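You operate a simulated robot arm through the tools that you are given. There is no shell and no other tool. Be economical: measure what you need, move in short steps, check, and stop when the job is done.

Carry out the task below with a simulated robot arm. There is one attempt and no reset: what you move stays moved.

Task
Glue the white rosette on the bare block and leave it clamped in the blue press till set.
Fine: glue all over the block's top with the blue brush, brush back; leave the yellow brush; slide in, yellow knob down to the green band. Set down upright: squat brush with blue handle.

The check looks at the end state, three seconds after you hand in, the way a careful person would. Anything else that was tipped, shoved, dropped, spilled or broken makes it a failure.

Robot
A 7-joint arm with a two-finger parallel gripper, fixed in place. Base frame: the origin is at the foot of the arm, x ahead of it, y to its left, z up; the work surface is at about z = 0.95. Units: m, degrees, N and s.
With the tool pointing down near the work surface it reaches from about 0.36 to 0.88 m from the base axis. Its first joint turns from -143.0 to 143.0 degrees. Payload 3 kg.
The TCP is the grasp point between the finger pads, 0.03 m short of the fingertips. In the tool frame z runs along the fingers and y along their closing line. Largest opening 0.094 m; finger width 0.028, thickness 0.01; the body of the gripper, 0.05 by 0.096 m, starts 0.055 m behind the TCP.
Orientation is that of the tool frame in the base frame, as a unit quaternion [x, y, z, w]. With the fingers straight down and closing along the base's y, the tool's x points along the base's -x, its y along +y and its z along -z.

Tools
- The arm moves only by the tool send_rows. Its argument "targets" is a list of rows, each a list of 7 numbers: the shift along the base's x, y, z in units of 40 mm (1.0 is 40 mm), then the turn, a rotation vector about the base's x, y, z in units of 8 degrees (1.0 is 8 degrees), then the finger opening in m, from 0 to 0.094. In form: [[dx, dy, dz, wx, wy, wz, claw], ...]. A call has 1 to 12 rows; each row shifts and turns the commanded pose from where the row before left it. A call with a number of a shift or a turn outside -1 to 1 is refused whole. Each row takes 0.2 s and may step no farther than 0.05 m and 8.6 degrees from the row before; otherwise, or with a gripper value out of range, the whole call is refused. A pose out of reach is approached as far as the arm can. The call stops where the force on the tool passes 70 N (or 10 N more than at its start, if that is more) or the arm is blocked; 0.2 s more then pass. The fingers move at their own pace (about 0.072 m/s each) and stop on an object; they squeeze with about 41 N. The grip force told is the motor's: it shows also when the fingers shut on nothing. Time passes only in rows, and 0.2 s behind the last, so rows that do not move let the fingers close. The reply holds the time, the measured pose of the TCP, the force on the tool along the base axes, the opening and the grip force, in the units named above and with some noise, with the torque about the TCP (base axes, N m) and any sound that the robot's microphone picked up, and new pictures: "pictures" is both (left out), scene, wrist or none.
- Cameras (640 x 400 px; columns grow to the right, rows downward): "scene" is fixed at [0.4001, -0.4977, 1.5762]; the picture's right is [0.96, -0.27, 0.00], its down [-0.16, -0.59, -0.79] and it looks along [0.21, 0.76, -0.61] (base axes); focal length 322 px, centre (320, 200). "wrist" rides on the gripper at [0.076, 0.014, -0.103] in the tool frame; the picture's right is [-0.18, 0.98, 0.00], its down [-0.75, -0.14, -0.64] and it looks along [-0.63, -0.12, 0.77] (tool axes); focal length 243 px, centre (320, 200). There is no depth. A picture from a camera that has moved, and an enlarged one, comes with that camera's place and axes in the base frame and with its lens.
- zoom(camera, box): a new picture of the part [left, top, right, bottom] of that camera's present view, enlarged. It takes no simulated time.
- sign_off(): hands the job in; it is judged then, once.

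Go step by step. Nothing tells you positions but the pictures and the camera data: compare them with the known pose of the tool, close in by small moves and look again before you grip or let go. The budget is 120 turns and 200 pictures, counting those below and the enlarged ones. Unless the task says otherwise, let go and move clear before handing in, and close with one line.

The tools are called after "Emit:" as name(argument=value, ...) on one line, values as JSON. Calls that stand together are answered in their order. send_rows: Moves the arm, as the interface text tells. Its arguments: {"type":"object","properties":{"targets":{"type":"array","items":{"type":"array","items":{"type":"number"}}},"pictures":{"type":"string","enum":["both","scene","wrist","none"]}},"required":["targets"]} The other tools are called the same way: zoom (camera, box) takes an enlarged picture of a part of a camera's view; sign_off () hands the job in.

At the start:

```text
t: 0.0
tcp_pos: [0.4487, -0.0297, 1.3657]
orientation: [0.0, 1.0, 0.0, 0.001]
wrist_force: [-0.3, -1.5, 0.5]
moment: [0.0, -0.01, 0.03]
grip_width: 0.0939
gripper_force: 0.0
```

scene: 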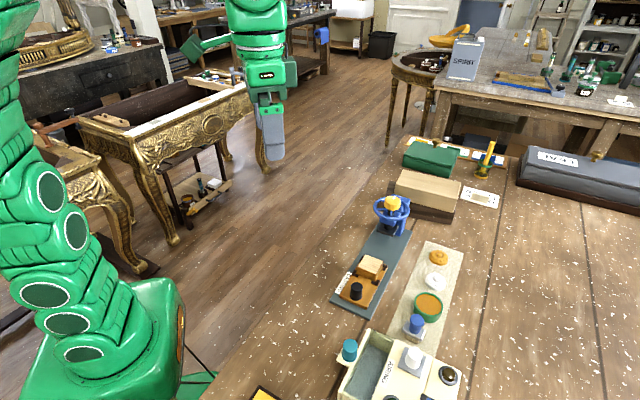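
wrist: 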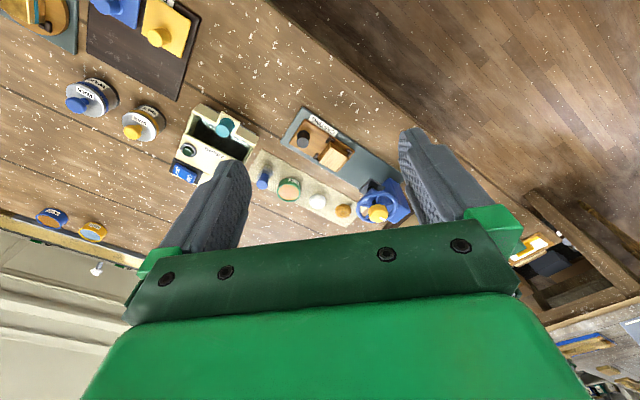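

I see the bench with a blue press, a sled with a block, a tray with rosettes and a blue brush, and several other items. I'll zoom in first to identify them.

Emit:
zoom(camera="scene", box=[320, 180, 480, 280])

Emit:
zoom(camera="scene", box=[320, 280, 512, 400])

Emit:
zoom(camera="wrist", box=[160, 80, 416, 240])

Emit:
zoom(camera="wrist", box=[0, 0, 256, 160])

```text
4.00 times, centred on (400, 230) of scene
camera zoom: at [0.4001, -0.4977, 1.5762], right [0.96, -0.27, 0.0], down [-0.16, -0.59, -0.79], along [0.21, 0.76, -0.61], focal length 1287 px, centre (0, 80)
```

zoom: 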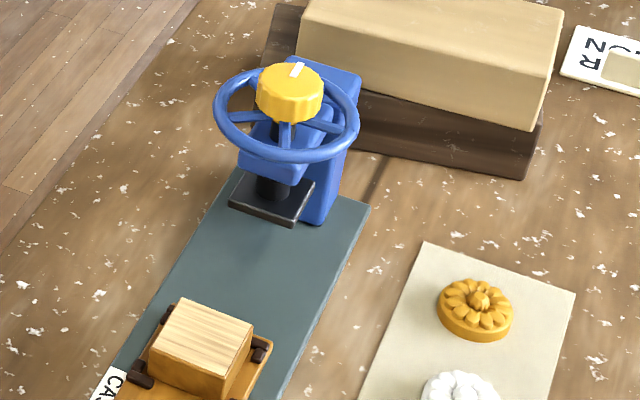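

```text
3.33 times, centred on (416, 340) of scene
camera zoom: at [0.4001, -0.4977, 1.5762], right [0.96, -0.27, 0.0], down [-0.16, -0.59, -0.79], along [0.21, 0.76, -0.61], focal length 1072 px, centre (0, -267)
```

zoom: 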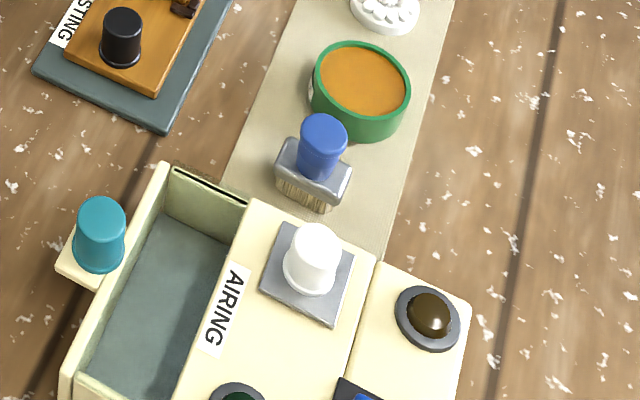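

```text
2.50 times, centred on (288, 160) of wrist
camera zoom: at [0.372, -0.0156, 1.4695], right [0.18, 0.98, 0.0], down [0.75, -0.14, 0.64], along [0.63, -0.12, -0.77], focal length 606 px, centre (400, 300)
```

zoom: 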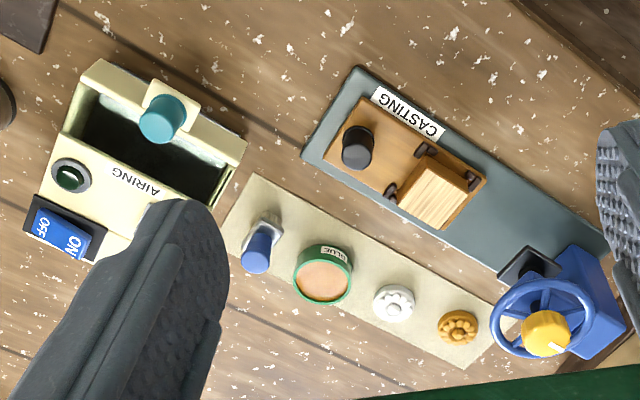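

```text
2.50 times, centred on (128, 80) of wrist
camera zoom: at [0.372, -0.0156, 1.4695], right [0.18, 0.98, 0.0], down [0.75, -0.14, 0.64], along [0.63, -0.12, -0.77], focal length 606 px, centre (800, 500)
```

zoom: 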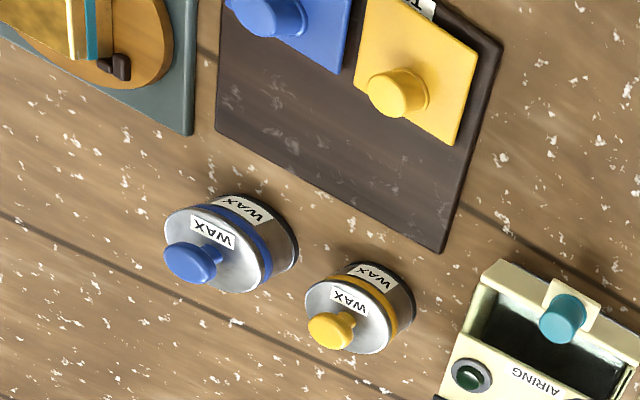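

The brush, glue pot and rosettes are on a beige strip, and the block is on a sled on the slate rail that leads to the press. Next I'll look at the press up close and find the yellow brush.

Emit:
zoom(camera="scene", box=[365, 185, 421, 240])

Emit:
zoom(camera="scene", box=[400, 120, 528, 200])

Emit:
zoom(camera="wrist", box=[330, 160, 426, 230])

Emit:
zoom(camera="wrist", box=[0, 190, 160, 290])

```text
7.27 times, centred on (393, 212) of scene
camera zoom: at [0.4001, -0.4977, 1.5762], right [0.96, -0.27, 0.0], down [-0.16, -0.59, -0.79], along [0.21, 0.76, -0.61], focal length 2340 px, centre (-211, 109)
```

zoom: 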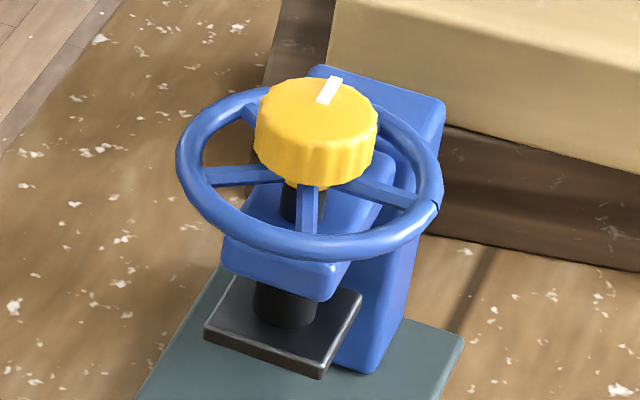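

```text
5.00 times, centred on (464, 160) of scene
camera zoom: at [0.4001, -0.4977, 1.5762], right [0.96, -0.27, 0.0], down [-0.16, -0.59, -0.79], along [0.21, 0.76, -0.61], focal length 1609 px, centre (-400, 400)
```

zoom: 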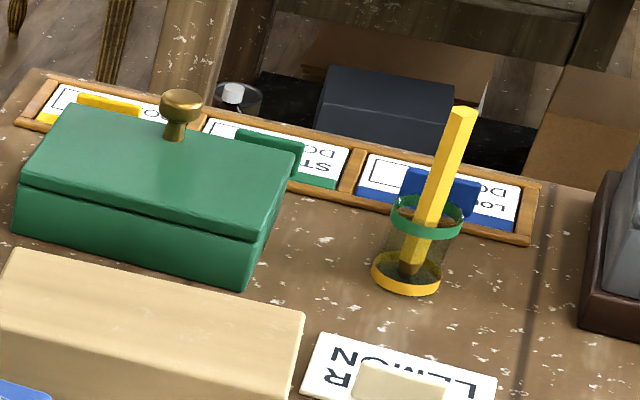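

```text
5.71 times, centred on (378, 195) of wrist
camera zoom: at [0.372, -0.0156, 1.4695], right [0.18, 0.98, 0.0], down [0.75, -0.14, 0.64], along [0.63, -0.12, -0.77], focal length 1386 px, centre (-11, 229)
```

zoom: 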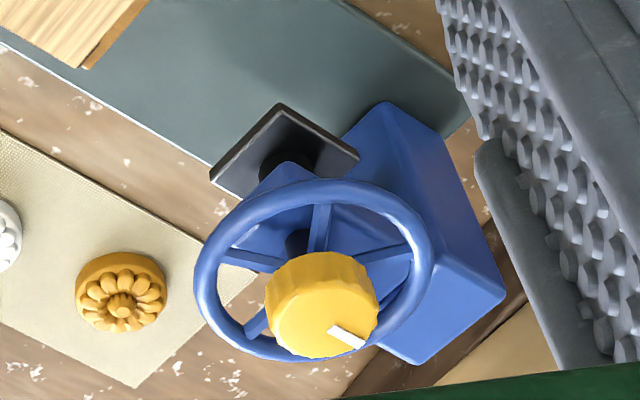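

```text
4.00 times, centred on (80, 240) of wrist
camera zoom: at [0.372, -0.0156, 1.4695], right [0.18, 0.98, 0.0], down [0.75, -0.14, 0.64], along [0.63, -0.12, -0.77], focal length 970 px, centre (1280, 40)
```

zoom: 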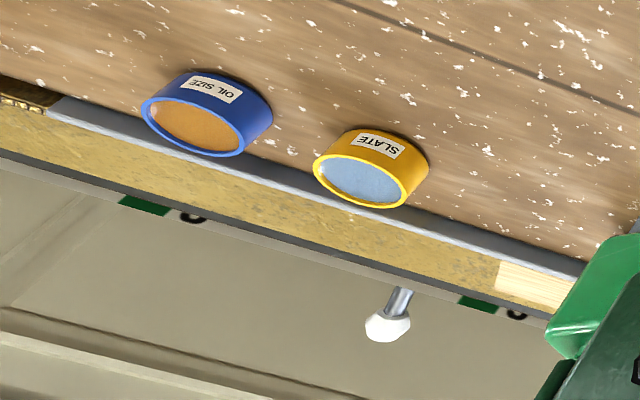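

The layout is clear: the yellow brush is in the far jar, and the glue pot is the green one marked "GLUE". I'm turning the tool 45° and moving above the strip to measure the positions.

Emit:
send_rows(targets=[[0.397, -0.786, -0.591, 0, 0, 0.804, 0.094], [0.397, -0.786, -0.591, 0, 0, 0.804, 0.094], [0.397, -0.786, -0.591, 0, 0, 0.804, 0.094], [0.397, -0.786, -0.591, 0, 0, 0.804, 0.094], [0.397, -0.786, -0.591, 0, 0, 0.804, 0.094], [0.397, -0.786, -0.591, 0, 0, 0.804, 0.094], [0.397, -0.786, -0.591, 0, 0, 0.804, 0.094], [0, 0, 0, 0, 0, 0, 0.094]])

```text
t: 1.8
tcp_pos: [0.5603, -0.2497, 1.202]
orientation: [-0.383, 0.924, -0.001, 0.0]
wrist_force: [-0.2, 0.4, 0.3]
moment: [-0.02, -0.02, 0.01]
grip_width: 0.0942
gripper_force: 0.1
camera wrist: at [0.4953, -0.2924, 1.3051], right [-0.57, 0.82, 0.0], down [0.63, 0.43, 0.64], along [0.53, 0.36, -0.77], focal length 243 px, centre (320, 200)
```

scene: 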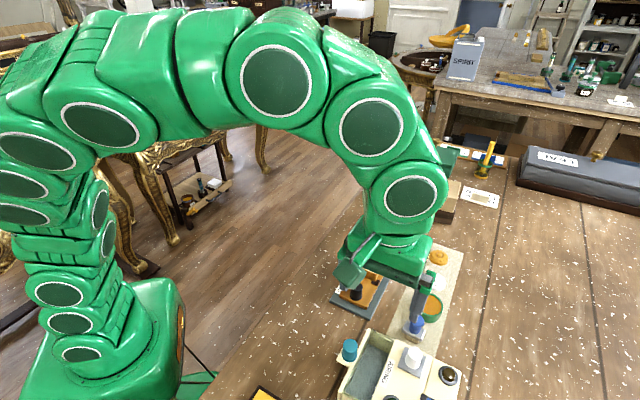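
wrist: 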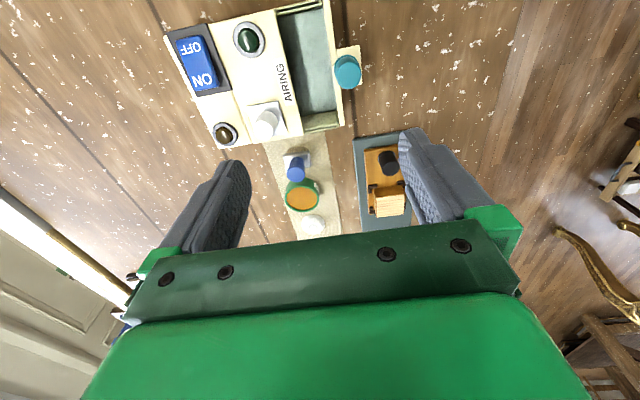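

The camera now looks along the strip. I'll zoom in on the strip and the rail to get exact positions.

Emit:
zoom(camera="wrist", box=[230, 125, 358, 245])

Emit:
zoom(camera="wrist", box=[330, 120, 426, 240])

```text
3.33 times, centred on (294, 185) of wrist
camera zoom: at [0.4953, -0.2924, 1.3051], right [-0.57, 0.82, 0.0], down [0.63, 0.43, 0.64], along [0.53, 0.36, -0.77], focal length 809 px, centre (407, 250)
```

zoom: 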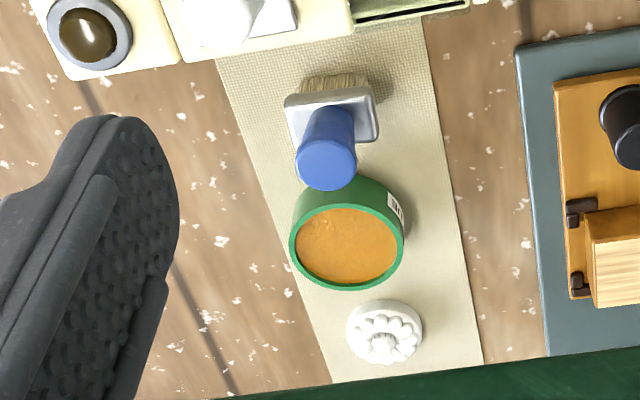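

```text
3.33 times, centred on (378, 180) of wrist
camera zoom: at [0.4953, -0.2924, 1.3051], right [-0.57, 0.82, 0.0], down [0.63, 0.43, 0.64], along [0.53, 0.36, -0.77], focal length 809 px, centre (127, 267)
```

zoom: 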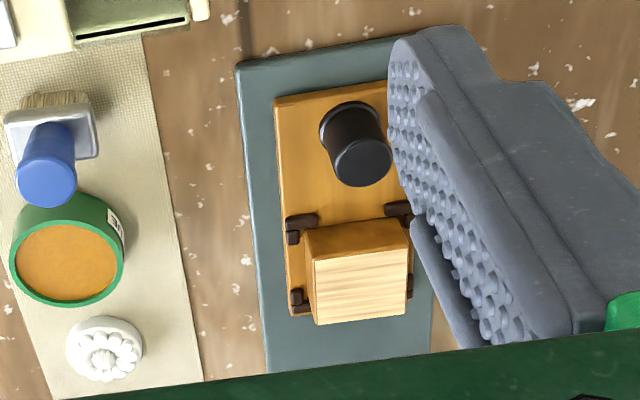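

The brush handle is at about (0.673, -0.212) with its top at z≈1.017. I'm moving to just above it and will look again.

Emit:
send_rows(targets=[[0.705, 0.236, -0.637, 0, 0, 0, 0.07], [0.705, 0.236, -0.637, 0, 0, 0, 0.07], [0.705, 0.236, -0.637, 0, 0, 0, 0.07], [0.705, 0.236, -0.637, 0, 0, 0, 0.07], [0, 0, 0, 0, 0, 0, 0.07]])

Emit:
zoom(camera="scene", box=[352, 240, 480, 360])

Emit:
zoom(camera="wrist", box=[200, 100, 440, 250])

```text
t: 3.0
tcp_pos: [0.6732, -0.2108, 1.0978]
orientation: [-0.382, 0.924, 0.0, 0.0]
wrist_force: [0.8, 0.7, 0.5]
moment: [0.01, 0.0, 0.03]
grip_width: 0.0699
gripper_force: 0.1
camera wrist: at [0.6078, -0.2543, 1.2004], right [-0.56, 0.83, 0.0], down [0.63, 0.43, 0.64], along [0.53, 0.36, -0.77], focal length 243 px, centre (320, 200)
```

scene: 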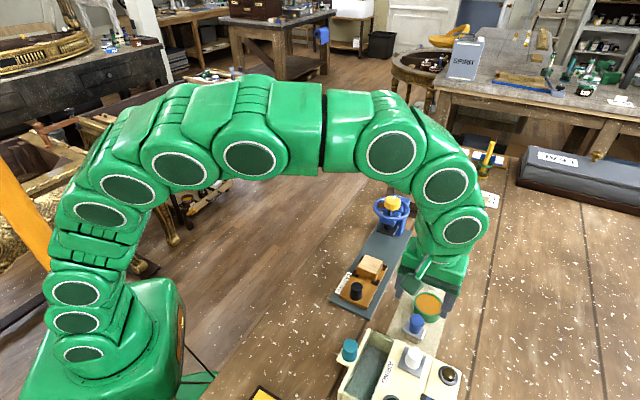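
wrist: 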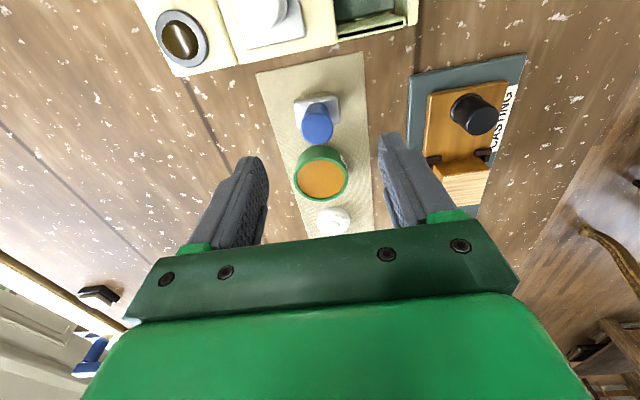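

```text
3.33 times, centred on (416, 300) of scene
camera zoom: at [0.4001, -0.4977, 1.5762], right [0.96, -0.27, 0.0], down [-0.16, -0.59, -0.79], along [0.21, 0.76, -0.61], focal length 1072 px, centre (0, -133)
```

zoom: 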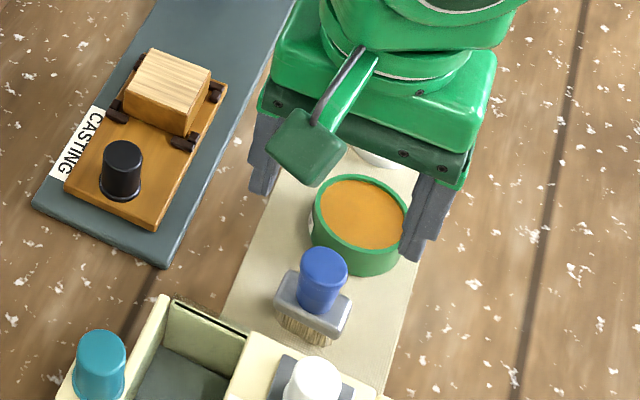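

```text
2.67 times, centred on (320, 175) of wrist
camera zoom: at [0.6078, -0.2543, 1.2004], right [-0.56, 0.83, 0.0], down [0.63, 0.43, 0.64], along [0.53, 0.36, -0.77], focal length 647 px, centre (320, 267)
```

zoom: 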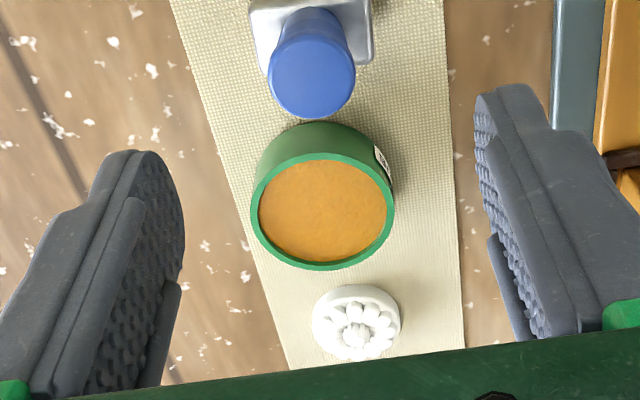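

The refined handle position agrees at (0.674, -0.212). I'm descending and closing on the handle, with the fingertips staying above the ferrule.

Emit:
send_rows(targets=[[0.02, -0.02, -0.72, 0, 0, 0, 0.07], [0, 0, -0.72, 0, 0, 0, 0.07], [0, 0, -0.7, 0, 0, 0, 0.07], [0, 0, 0, 0, 0, 0, 0.07]])

Emit:
zoom(camera="scene", box=[376, 270, 472, 350])

```text
t: 4.0
tcp_pos: [0.6721, -0.2135, 1.0111]
orientation: [-0.383, 0.924, 0.0, 0.0]
wrist_force: [0.2, 0.0, 0.4]
moment: [-0.02, -0.02, 0.0]
grip_width: 0.0697
gripper_force: 0.1
camera wrist: at [0.6076, -0.257, 1.1148], right [-0.57, 0.82, 0.0], down [0.63, 0.43, 0.64], along [0.53, 0.36, -0.77], focal length 243 px, centre (320, 200)
```

scene: 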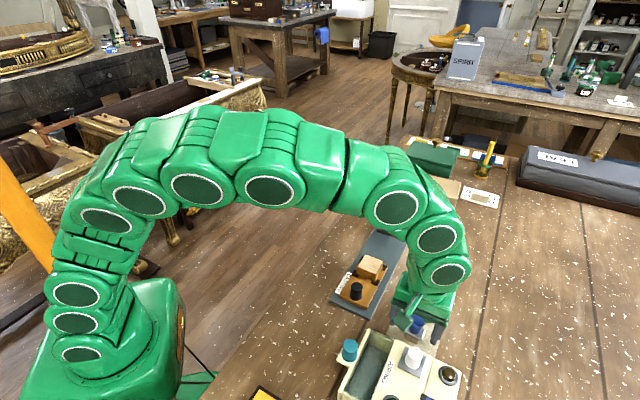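
wrist: 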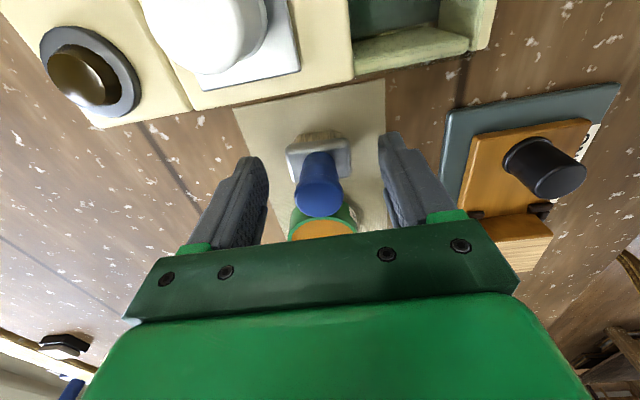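

```text
5.00 times, centred on (424, 310) of scene
camera zoom: at [0.4001, -0.4977, 1.5762], right [0.96, -0.27, 0.0], down [-0.16, -0.59, -0.79], along [0.21, 0.76, -0.61], focal length 1609 px, centre (-200, -350)
```

zoom: 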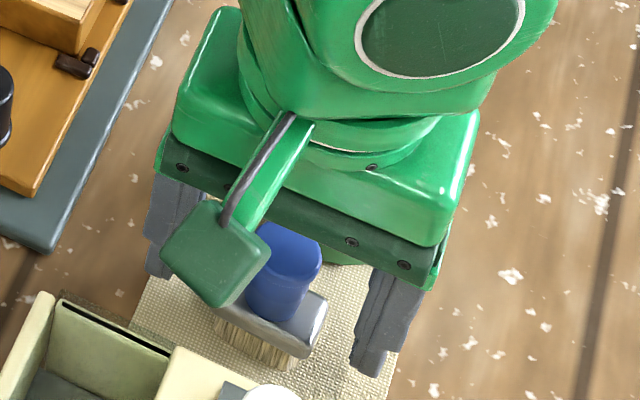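

The handle is centred between the fingers, so I'm nudging 3 mm forward and gripping.

Emit:
send_rows(targets=[[0.06, 0.06, 0, 0, 0, 0, 0.07], [0, 0, 0, 0, 0, 0, 0.015], [0, 0, 0, 0, 0, 0, 0.015], [0, 0, 0, 0, 0, 0, 0.015]], pictures="wrist")

```text
t: 5.0
tcp_pos: [0.6753, -0.2104, 1.0115]
orientation: [-0.383, 0.924, -0.001, 0.001]
wrist_force: [-0.2, -0.4, 0.4]
moment: [0.03, 0.01, -0.01]
grip_width: 0.0228
gripper_force: 40.8
camera wrist: at [0.6103, -0.2544, 1.1159], right [-0.56, 0.83, 0.0], down [0.63, 0.43, 0.64], along [0.53, 0.36, -0.77], focal length 243 px, centre (320, 200)
```

wrist: 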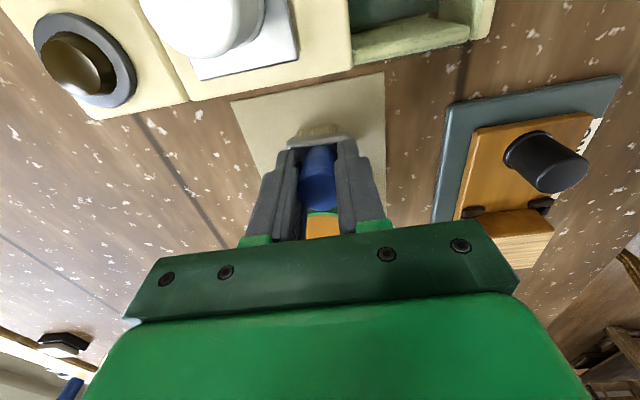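

The brush is gripped at 0.023 m. I'm lifting it 60 mm and moving it over the glue pot.

Emit:
send_rows(targets=[[0, 0, 0.75, 0, 0, 0, 0.015], [0, 0, 0.75, 0, 0, 0, 0.015], [0.725, 0.53, 0, 0, 0, 0, 0.015], [0.725, 0.53, 0, 0, 0, 0, 0.015], [0, 0, 0, 0, 0, 0, 0.015]])

Emit:
zoom(camera="scene", box=[376, 260, 472, 340])

Emit:
zoom(camera="wrist", box=[256, 120, 384, 240])

```text
t: 6.2
tcp_pos: [0.7322, -0.1686, 1.0737]
orientation: [-0.382, 0.924, 0.0, -0.001]
wrist_force: [0.3, 0.8, -1.2]
moment: [0.02, -0.02, 0.0]
grip_width: 0.0221
gripper_force: 40.7
camera wrist: at [0.67, -0.2116, 1.1771], right [-0.57, 0.82, 0.0], down [0.63, 0.43, 0.64], along [0.53, 0.36, -0.77], focal length 243 px, centre (320, 200)
```

scene: 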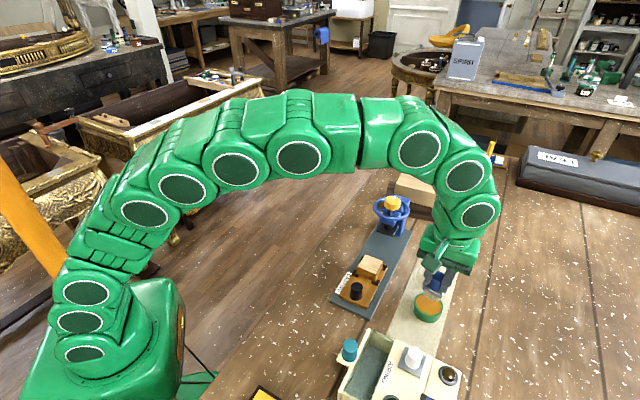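
wrist: 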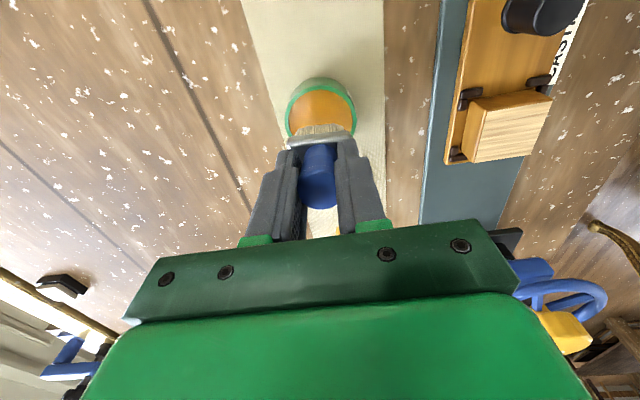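

```text
5.00 times, centred on (424, 300) of scene
camera zoom: at [0.4001, -0.4977, 1.5762], right [0.96, -0.27, 0.0], down [-0.16, -0.59, -0.79], along [0.21, 0.76, -0.61], focal length 1609 px, centre (-200, -300)
```

zoom: 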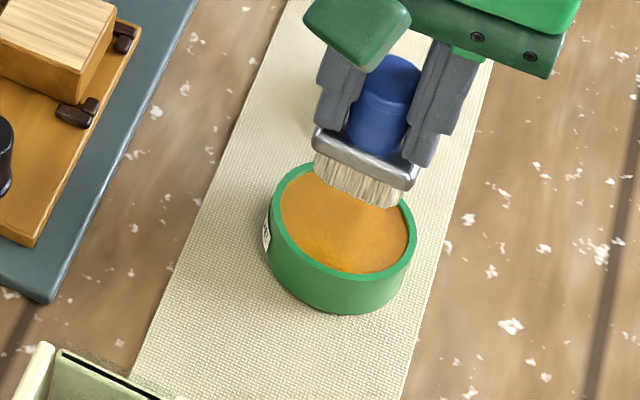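

```text
3.33 times, centred on (320, 180) of wrist
camera zoom: at [0.67, -0.2116, 1.1771], right [-0.57, 0.82, 0.0], down [0.63, 0.43, 0.64], along [0.53, 0.36, -0.77], focal length 809 px, centre (320, 267)
```

zoom: 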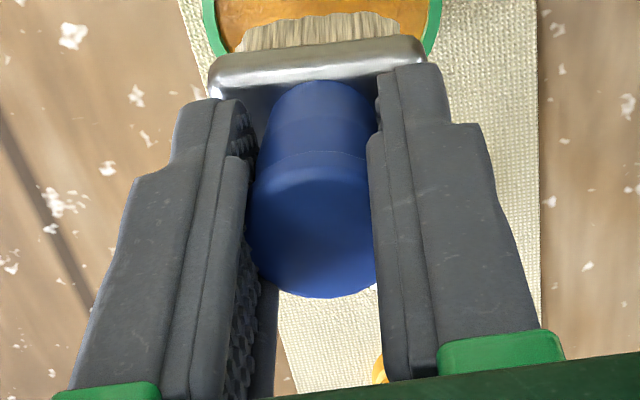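

The brush is over the pot, with the pot centre at about (0.730, -0.170). I'm lowering it part way and checking that it clears the rim.

Emit:
send_rows(targets=[[-0.05, -0.03, -0.4, 0, 0, 0, 0.015], [0, 0, -0.4, 0, 0, 0, 0.015], [0, 0, 0, 0, 0, 0, 0.015]], pictures="wrist")

Emit:
zoom(camera="scene", box=[396, 270, 460, 324])

```text
t: 7.0
tcp_pos: [0.7326, -0.1711, 1.0403]
orientation: [-0.382, 0.924, 0.0, 0.0]
wrist_force: [0.3, 0.4, -0.8]
moment: [-0.02, 0.01, -0.01]
grip_width: 0.0224
gripper_force: 41.7
camera wrist: at [0.6673, -0.2134, 1.1447], right [-0.56, 0.83, 0.0], down [0.63, 0.43, 0.64], along [0.53, 0.36, -0.77], focal length 243 px, centre (320, 200)
```

wrist: 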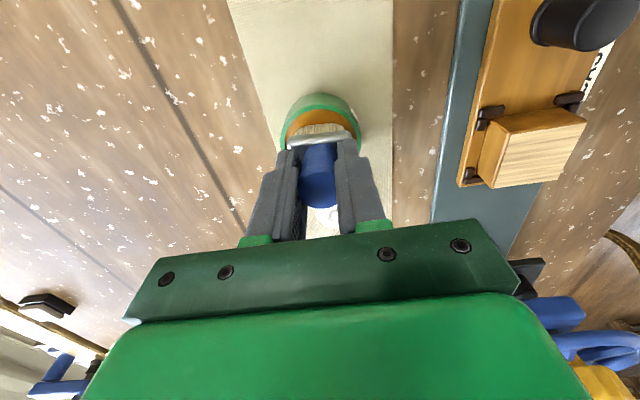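

```text
7.41 times, centred on (428, 297) of scene
camera zoom: at [0.4001, -0.4977, 1.5762], right [0.96, -0.27, 0.0], down [-0.16, -0.59, -0.79], along [0.21, 0.76, -0.61], focal length 2383 px, centre (-480, -518)
```

zoom: 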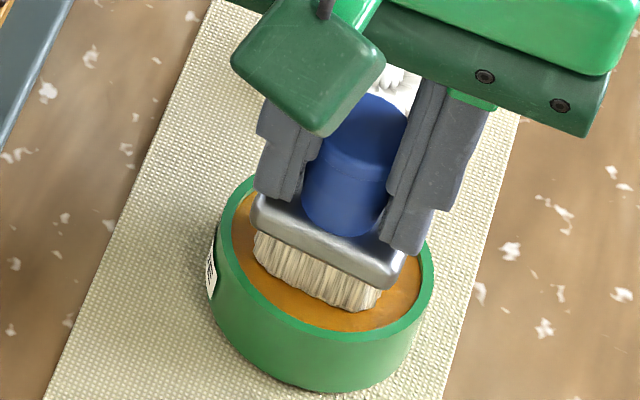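

The bristles are well centred inside the rim. I'm dipping 12 mm and coming back up.

Emit:
send_rows(targets=[[-0.03, 0, -0.2, 0, 0, 0, 0.015], [0, 0, -0.12, 0, 0, 0, 0.015], [0, 0, 0, 0, 0, 0, 0.015]], pictures="none")

Emit:
zoom(camera="scene", box=[396, 270, 460, 324])

```text
t: 7.6
tcp_pos: [0.7333, -0.1693, 1.0358]
orientation: [-0.383, 0.924, -0.004, 0.006]
wrist_force: [-0.7, 1.5, 15.9]
moment: [0.27, 0.27, 0.03]
grip_width: 0.0227
gripper_force: 40.5
stopped in row 3: the force on the tool passed its limit at 82 N (the readings are from after the stop); the commanded pose is now the measured one
```

```text
7.41 times, centred on (428, 297) of scene
camera zoom: at [0.4001, -0.4977, 1.5762], right [0.96, -0.27, 0.0], down [-0.16, -0.59, -0.79], along [0.21, 0.76, -0.61], focal length 2383 px, centre (-480, -518)
```

zoom: 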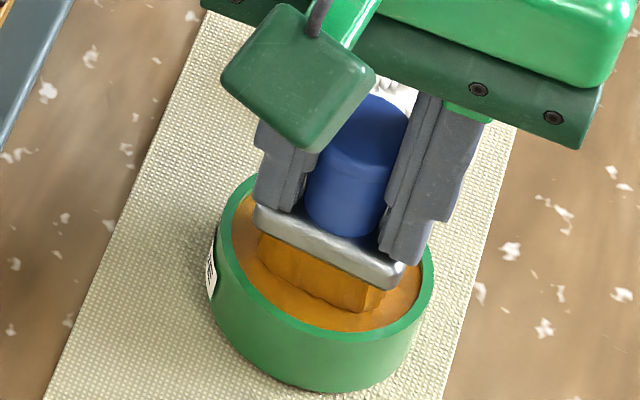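

The glue surface is firm and the bristles are now coated. I'm lifting, levelling the tool and carrying the brush over the block.

Emit:
send_rows(targets=[[0, 0, 0.3, 0, 0, 0, 0.015], [0, 0, 0.7, 0.02, 0.1, 0, 0.015], [0, 0, 0.7, 0, 0, 0, 0.015], [-0.515, 0.783, 0, 0, 0, 0, 0.015], [-0.515, 0.783, 0, 0, 0, 0, 0.015], [-0.515, 0.783, 0, 0, 0, 0, 0.015], [-0.515, 0.783, 0, 0, 0, 0, 0.015], [0, 0, 0, 0, 0, 0, 0.015]])

Emit:
zoom(camera="scene", box=[320, 230, 416, 310])

Emit:
zoom(camera="wrist", box=[240, 60, 400, 240])

```text
t: 9.4
tcp_pos: [0.6509, -0.0438, 1.1043]
orientation: [-0.383, 0.924, 0.002, -0.002]
wrist_force: [-0.4, 0.6, -0.4]
moment: [0.01, 0.0, -0.02]
grip_width: 0.0227
gripper_force: 40.8
camera wrist: at [0.5866, -0.0864, 1.208], right [-0.56, 0.83, 0.0], down [0.63, 0.43, 0.64], along [0.53, 0.36, -0.77], focal length 243 px, centre (320, 200)
```

scene: 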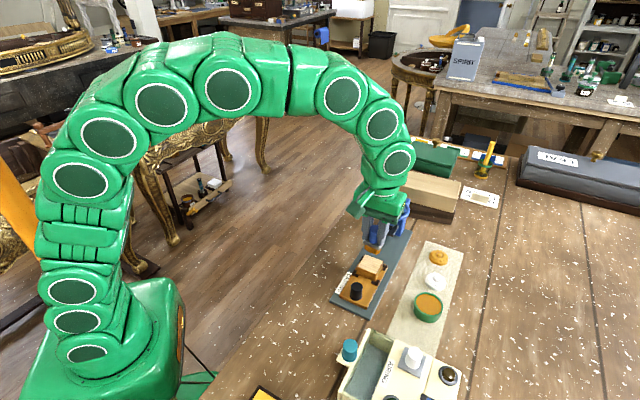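
wrist: 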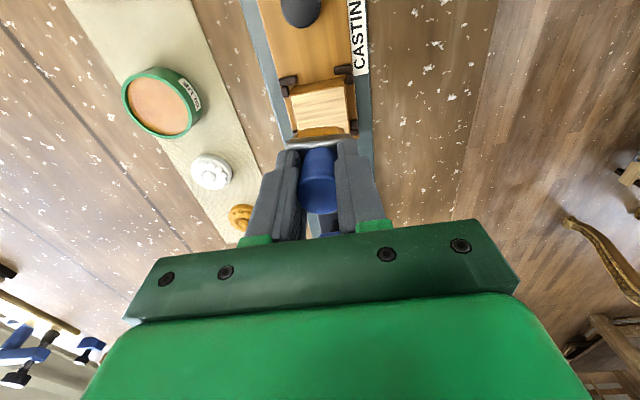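

```text
5.00 times, centred on (368, 270) of scene
camera zoom: at [0.4001, -0.4977, 1.5762], right [0.96, -0.27, 0.0], down [-0.16, -0.59, -0.79], along [0.21, 0.76, -0.61], focal length 1609 px, centre (80, -150)
```

zoom: 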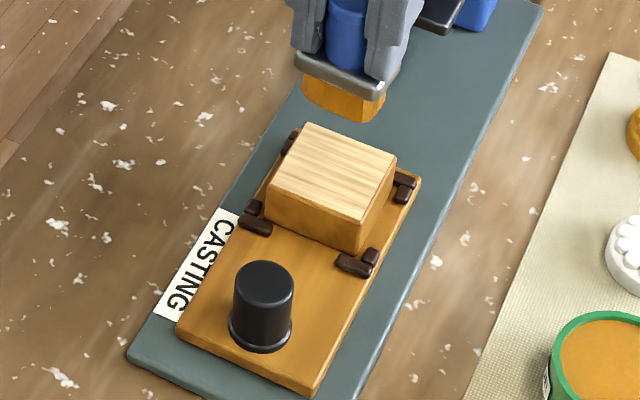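

```text
2.22 times, centred on (320, 150) of wrist
camera zoom: at [0.5866, -0.0864, 1.208], right [-0.56, 0.83, 0.0], down [0.63, 0.43, 0.64], along [0.53, 0.36, -0.77], focal length 539 px, centre (320, 311)
```

zoom: 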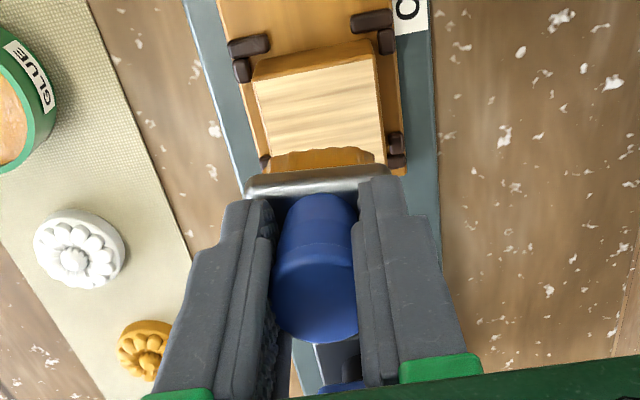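

The brush is right above the block. I'm shifting to the front part of the block's top and lowering to just above it.

Emit:
send_rows(targets=[[0.2, 0.2, -0.3, 0, 0, 0, 0.015], [0, 0, -0.6, 0, 0, 0, 0.015], [0, 0, 0, 0, 0, 0, 0.015]], pictures="none")

Emit:
zoom(camera="scene", box=[336, 240, 400, 294])

Emit:
zoom(camera="wrist", box=[256, 80, 384, 200])

```text
t: 10.2
tcp_pos: [0.6597, -0.0355, 1.0663]
orientation: [-0.382, 0.924, 0.001, -0.001]
wrist_force: [-0.5, -0.1, 0.4]
moment: [0.02, 0.01, -0.01]
grip_width: 0.0228
gripper_force: 40.8
```

```text
7.41 times, centred on (368, 267) of scene
camera zoom: at [0.4001, -0.4977, 1.5762], right [0.96, -0.27, 0.0], down [-0.16, -0.59, -0.79], along [0.21, 0.76, -0.61], focal length 2383 px, centre (-36, -296)
```

zoom: 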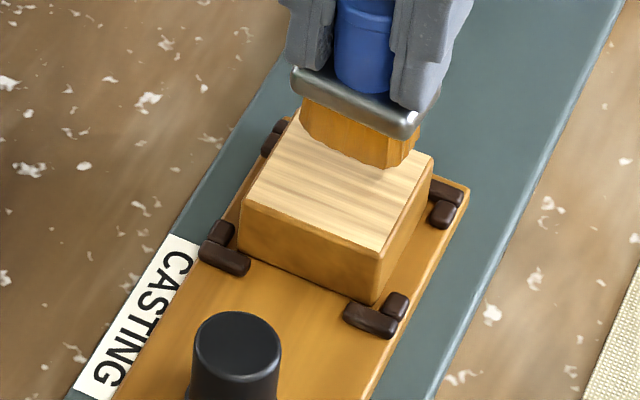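

```text
3.33 times, centred on (320, 140) of wrist
camera zoom: at [0.5952, -0.0797, 1.1714], right [-0.56, 0.83, 0.0], down [0.63, 0.43, 0.64], along [0.53, 0.36, -0.77], focal length 809 px, centre (320, 400)
```

zoom: 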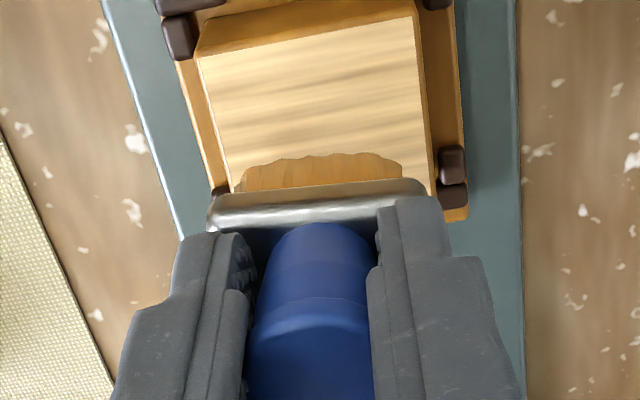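

The bristles are narrower than the block, so I'll make several lateral passes. I'm lowering in small steps to find contact.

Emit:
send_rows(targets=[[0, 0, -0.05, 0, 0, 0, 0.015], [0, 0, -0.05, 0, 0, 0, 0.015], [0, 0, -0.05, 0, 0, 0, 0.015], [0, 0, 0, 0, 0, 0, 0.015]], pictures="none")

Emit:
zoom(camera="scene", box=[336, 240, 400, 294])

```text
t: 11.2
tcp_pos: [0.6577, -0.0364, 1.0604]
orientation: [-0.382, 0.924, 0.002, -0.001]
wrist_force: [-0.1, 1.0, -1.5]
moment: [0.0, 0.02, -0.01]
grip_width: 0.0227
gripper_force: 41.0
```

```text
7.41 times, centred on (368, 267) of scene
camera zoom: at [0.4001, -0.4977, 1.5762], right [0.96, -0.27, 0.0], down [-0.16, -0.59, -0.79], along [0.21, 0.76, -0.61], focal length 2383 px, centre (-36, -296)
```

zoom: 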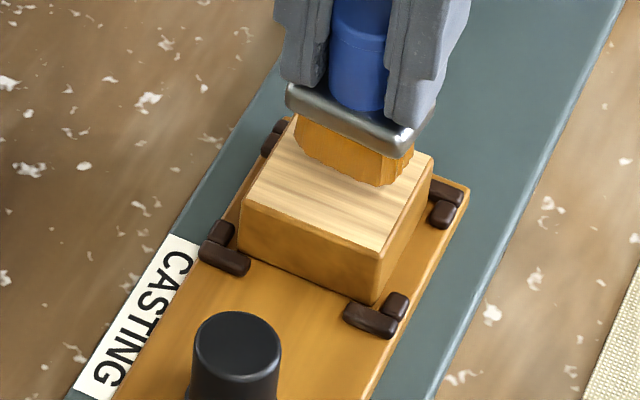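

There's no contact yet, so I'm stepping down further.

Emit:
send_rows(targets=[[0, 0, -0.04, 0, 0, 0, 0.015], [0, 0, -0.04, 0, 0, 0, 0.015], [0, 0, 0, 0, 0, 0, 0.015]], pictures="none")

```text
t: 12.0
tcp_pos: [0.656, -0.0375, 1.0562]
orientation: [-0.383, 0.924, 0.001, -0.003]
wrist_force: [0.5, 0.1, -1.2]
moment: [0.02, -0.04, -0.02]
grip_width: 0.0226
gripper_force: 41.0
```

Emit:
send_rows(targets=[[0, 0, -0.04, 0, 0, 0, 0.015], [0, 0, -0.04, 0, 0, 0, 0.015], [0, 0, 0, 0, 0, 0, 0.015]], pictures="none")

Emit:
zoom(camera="scene", box=[336, 240, 400, 294])

```text
t: 12.8
tcp_pos: [0.658, -0.0372, 1.0548]
orientation: [-0.383, 0.924, 0.001, -0.002]
wrist_force: [0.0, -0.1, -1.4]
moment: [-0.06, -0.01, 0.0]
grip_width: 0.0226
gripper_force: 40.8
```

```text
7.41 times, centred on (368, 267) of scene
camera zoom: at [0.4001, -0.4977, 1.5762], right [0.96, -0.27, 0.0], down [-0.16, -0.59, -0.79], along [0.21, 0.76, -0.61], focal length 2383 px, centre (-36, -296)
```

zoom: 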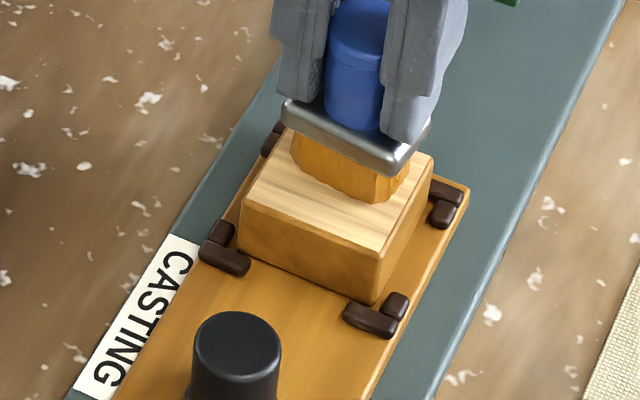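

Emit:
send_rows(targets=[[0, 0, -0.03, 0, 0, 0, 0.015], [0, 0, -0.03, 0, 0, 0, 0.015], [0, 0, 0, 0, 0, 0, 0.015]], pictures="none")

Emit:
zoom(camera="wrist", box=[256, 80, 384, 200])

```text
t: 13.6
tcp_pos: [0.6575, -0.0364, 1.0533]
orientation: [-0.383, 0.924, 0.0, -0.001]
wrist_force: [-0.5, 0.9, 21.7]
moment: [0.17, 0.04, 0.1]
grip_width: 0.0227
gripper_force: 41.0
```

```text
3.33 times, centred on (320, 140) of wrist
camera zoom: at [0.5936, -0.0803, 1.1569], right [-0.56, 0.83, 0.0], down [0.63, 0.43, 0.64], along [0.53, 0.36, -0.77], focal length 809 px, centre (320, 400)
```

zoom: 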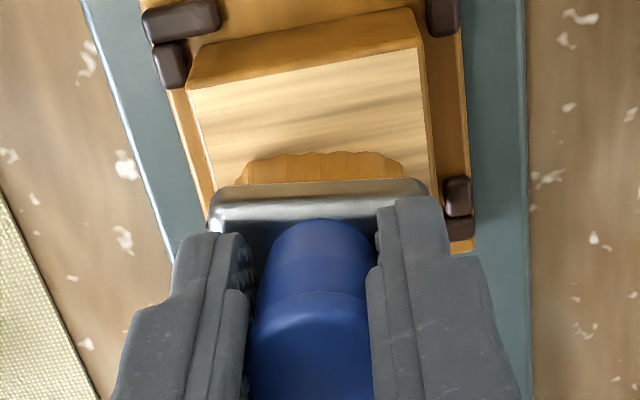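

Contact is confirmed at 22 N. I'm easing off slightly and brushing the first pass backward along the one side.

Emit:
send_rows(targets=[[0, 0, 0.015, 0, 0, 0, 0.015], [0.008, 0.274, 0, 0, 0, 0, 0.015], [-0.168, -0.168, 0, 0, 0, 0, 0.015], [-0.168, -0.168, 0, 0, 0, 0, 0.015], [-0.168, -0.168, 0, 0, 0, 0, 0.015], [-0.168, -0.168, 0, 0, 0, 0, 0.015], [0, 0, 0, 0, 0, 0, 0.015]], pictures="none")

Emit:
zoom(camera="wrist", box=[256, 80, 384, 200])

Emit:
zoom(camera="scene", box=[336, 240, 400, 294])

```text
t: 15.2
tcp_pos: [0.6322, -0.0523, 1.0547]
orientation: [-0.383, 0.924, 0.0, -0.001]
wrist_force: [-0.3, -0.8, -0.6]
moment: [-0.02, 0.0, 0.01]
grip_width: 0.0224
gripper_force: 41.1
```

```text
3.33 times, centred on (320, 140) of wrist
camera zoom: at [0.5676, -0.0958, 1.1579], right [-0.57, 0.82, 0.0], down [0.63, 0.43, 0.64], along [0.53, 0.36, -0.77], focal length 809 px, centre (320, 400)
```

zoom: 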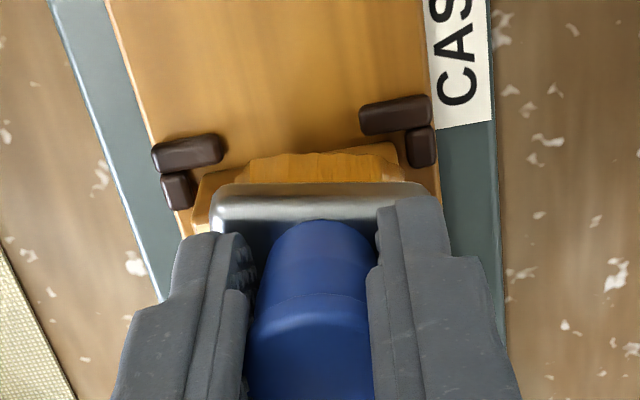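

```text
7.41 times, centred on (368, 267) of scene
camera zoom: at [0.4001, -0.4977, 1.5762], right [0.96, -0.27, 0.0], down [-0.16, -0.59, -0.79], along [0.21, 0.76, -0.61], focal length 2383 px, centre (-36, -296)
```

zoom: 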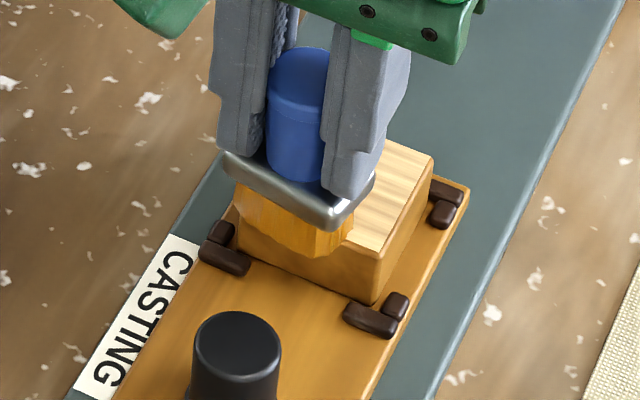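

I'll lift and back off a little to see whether glue was laid.

Emit:
send_rows(targets=[[0, 0, 0.6, 0, 0, 0, 0.015], [0.5, 0.5, 0.5, 0, 0, 0, 0.015], [0.7, 0.7, 0, 0, 0, 0, 0.015], [0, 0, 0, 0, 0, 0, 0.015]], pictures="none")

Emit:
zoom(camera="wrist", box=[240, 0, 400, 200])

Emit:
zoom(camera="scene", box=[336, 240, 400, 294])

```text
t: 16.2
tcp_pos: [0.677, -0.0062, 1.097]
orientation: [-0.383, 0.924, 0.002, -0.001]
wrist_force: [-0.1, 0.0, -1.6]
moment: [-0.02, 0.03, 0.04]
grip_width: 0.0225
gripper_force: 40.9
```

```text
2.00 times, centred on (320, 100) of wrist
camera zoom: at [0.6135, -0.0488, 1.2011], right [-0.56, 0.83, 0.0], down [0.64, 0.43, 0.64], along [0.53, 0.36, -0.77], focal length 485 px, centre (320, 400)
```

zoom: 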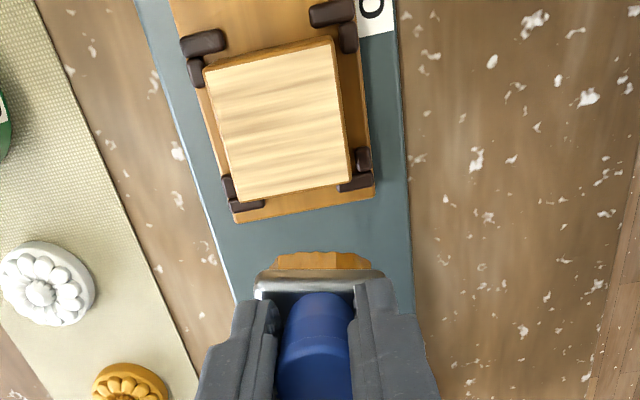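

```text
7.41 times, centred on (368, 267) of scene
camera zoom: at [0.4001, -0.4977, 1.5762], right [0.96, -0.27, 0.0], down [-0.16, -0.59, -0.79], along [0.21, 0.76, -0.61], focal length 2383 px, centre (-36, -296)
```

zoom: 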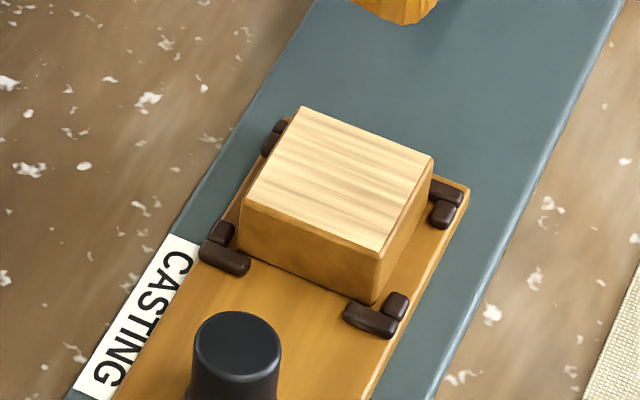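

No glue was laid because the stroke lost contact. The block is centred at (0.652, -0.040). I'm repeating the stroke while keeping light pressure.

Emit:
send_rows(targets=[[-0.425, -0.425, 0, 0, 0, 0, 0.015], [0, 0, -0.55, 0, 0, 0, 0.015], [0, 0, -0.49, 0, 0, 0, 0.015], [0, 0, -0.075, 0, 0, 0, 0.015], [0, 0, 0, 0, 0, 0, 0.015], [-0.1, -0.1, 0, 0, 0, 0, 0.015], [-0.1, -0.1, 0, 0, 0, 0, 0.015]], pictures="none")

Emit:
zoom(camera="scene", box=[336, 240, 400, 294])

```text
t: 17.8
tcp_pos: [0.6547, -0.0299, 1.0524]
orientation: [-0.382, 0.924, 0.001, -0.001]
wrist_force: [7.6, 6.8, 26.2]
moment: [0.37, -0.53, 0.07]
grip_width: 0.0225
gripper_force: 40.8
```

```text
7.41 times, centred on (368, 267) of scene
camera zoom: at [0.4001, -0.4977, 1.5762], right [0.96, -0.27, 0.0], down [-0.16, -0.59, -0.79], along [0.21, 0.76, -0.61], focal length 2383 px, centre (-36, -296)
```

zoom: 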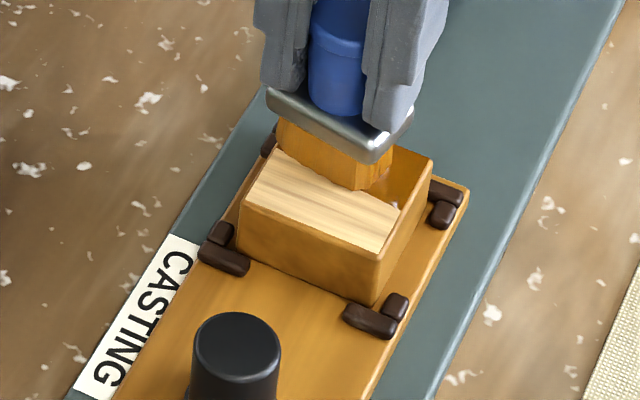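

Glue is going on now. I'm finishing this pass and then shifting across at the rear edge.

Emit:
send_rows(targets=[[-0.1, -0.1, 0, 0, 0, 0, 0.015], [-0.1, -0.1, 0, 0, 0, 0, 0.015], [-0.1, -0.1, 0, 0, 0, 0, 0.015], [-0.1, -0.1, 0, 0, 0, 0, 0.015], [-0.1, -0.1, 0, 0, 0, 0, 0.015], [0.133, -0.133, 0, 0, 0, 0, 0.015], [0.133, -0.133, 0, 0, 0, 0, 0.015]], pictures="none")

Emit:
zoom(camera="scene", box=[336, 240, 400, 294])

```text
t: 19.4
tcp_pos: [0.6442, -0.0603, 1.0506]
orientation: [-0.383, 0.924, 0.001, -0.002]
wrist_force: [-5.6, 5.5, 17.7]
moment: [0.32, 0.25, 0.09]
grip_width: 0.0223
gripper_force: 40.8
```

```text
7.41 times, centred on (368, 267) of scene
camera zoom: at [0.4001, -0.4977, 1.5762], right [0.96, -0.27, 0.0], down [-0.16, -0.59, -0.79], along [0.21, 0.76, -0.61], focal length 2383 px, centre (-36, -296)
```

zoom: 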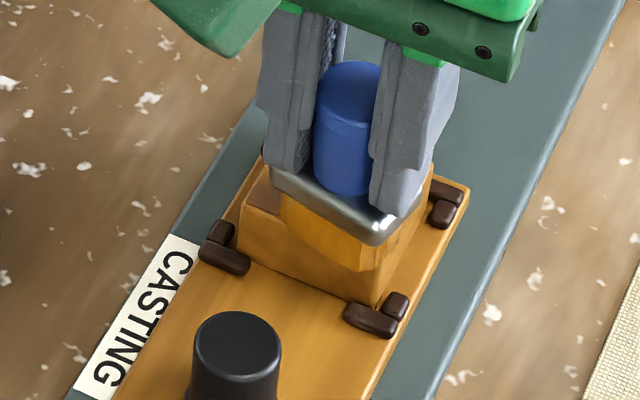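

The rear is covered. I'm brushing forward on the other side and then lifting to look.

Emit:
send_rows(targets=[[0.1, 0.1, 0, 0, 0, 0, 0.015], [0.1, 0.1, 0, 0, 0, 0, 0.015], [0.1, 0.1, 0, 0, 0, 0, 0.015], [0.1, 0.1, 0, 0, 0, 0, 0.015], [0.1, 0.1, 0, 0, 0, 0, 0.015], [0.1, 0.1, 0, 0, 0, 0, 0.015], [0.1, 0.1, 0, 0, 0, 0, 0.015], [0, 0, 0.7, 0, 0, 0, 0.015], [0.5, 0.5, 0.4, 0, 0, 0, 0.015], [0, 0, 0, 0, 0, 0, 0.015]], pictures="none")

Emit:
zoom(camera="scene", box=[336, 240, 400, 294])

Emit:
zoom(camera="wrist", box=[240, 0, 400, 200])

```text
t: 21.6
tcp_pos: [0.691, -0.0138, 1.0959]
orientation: [-0.383, 0.924, 0.001, -0.002]
wrist_force: [-0.7, 0.7, -0.7]
moment: [-0.01, -0.02, -0.03]
grip_width: 0.0224
gripper_force: 41.3
```

```text
7.41 times, centred on (368, 267) of scene
camera zoom: at [0.4001, -0.4977, 1.5762], right [0.96, -0.27, 0.0], down [-0.16, -0.59, -0.79], along [0.21, 0.76, -0.61], focal length 2383 px, centre (-36, -296)
```

zoom: 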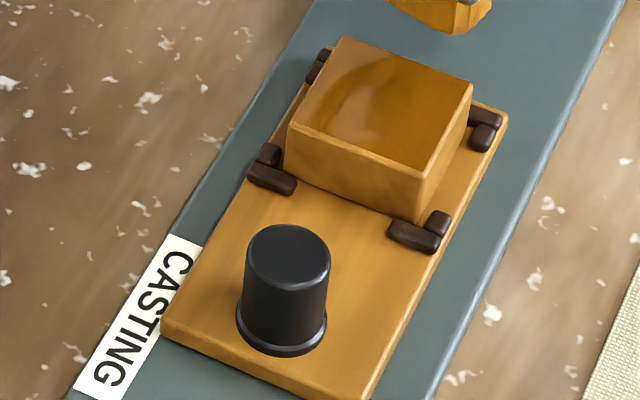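

```text
2.00 times, centred on (320, 100) of wrist
camera zoom: at [0.6273, -0.0566, 1.1994], right [-0.56, 0.83, 0.0], down [0.64, 0.43, 0.64], along [0.53, 0.36, -0.77], focal length 485 px, centre (320, 400)
```

zoom: 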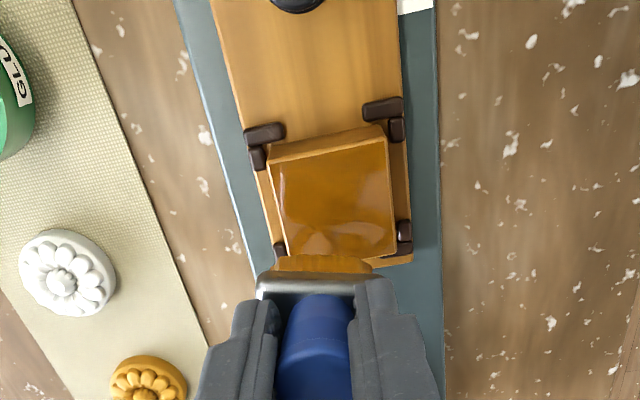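

The block's top is fully coated and the sled has only moved along the rail. I'm taking the brush back to its original spot.

Emit:
send_rows(targets=[[0, 0, 0.4, 0, 0, 0, 0.015], [-0.066, -0.82, 0.2, 0, 0, 0, 0.015], [-0.066, -0.82, 0, 0, 0, 0, 0.015], [-0.066, -0.82, 0, 0, 0, 0, 0.015], [-0.066, -0.82, 0, 0, 0, 0, 0.015], [-0.066, -0.82, 0, 0, 0, 0, 0.015], [-0.066, -0.82, 0, 0, 0, 0, 0.015], [0, 0, -0.7, 0, 0, 0, 0.015], [0, 0, -0.7, 0, 0, 0, 0.015], [0, 0, -0.7, 0, 0, 0, 0.015], [0, 0, -0.2, 0, 0, 0, 0.015], [0, 0, 0, 0, 0, 0, 0.015]], pictures="none")

Emit:
zoom(camera="scene", box=[376, 270, 472, 350])

```text
t: 24.2
tcp_pos: [0.6753, -0.2089, 1.0261]
orientation: [-0.383, 0.924, 0.001, -0.002]
wrist_force: [-0.7, -0.6, -1.0]
moment: [0.03, 0.01, 0.0]
grip_width: 0.0224
gripper_force: 41.3
```

```text
5.00 times, centred on (424, 310) of scene
camera zoom: at [0.4001, -0.4977, 1.5762], right [0.96, -0.27, 0.0], down [-0.16, -0.59, -0.79], along [0.21, 0.76, -0.61], focal length 1609 px, centre (-200, -350)
```

zoom: 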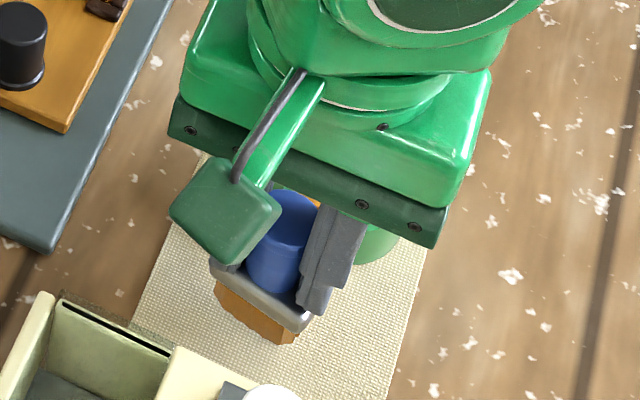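

Emit:
send_rows(targets=[[0, 0, -0.2, 0, 0, 0, 0.015], [0, 0, -0.06, 0, 0, 0, 0.015], [0, 0, -0.03, 0, 0, 0, 0.015], [0, 0, -0.03, 0, 0, 0, 0.015], [0, 0, 0, 0, 0, 0, 0.015]], pictures="none")

```text
t: 25.4
tcp_pos: [0.6763, -0.2092, 1.0142]
orientation: [-0.383, 0.924, 0.002, -0.002]
wrist_force: [-0.2, -0.6, -1.7]
moment: [0.0, 0.01, 0.01]
grip_width: 0.0228
gripper_force: 41.5
```

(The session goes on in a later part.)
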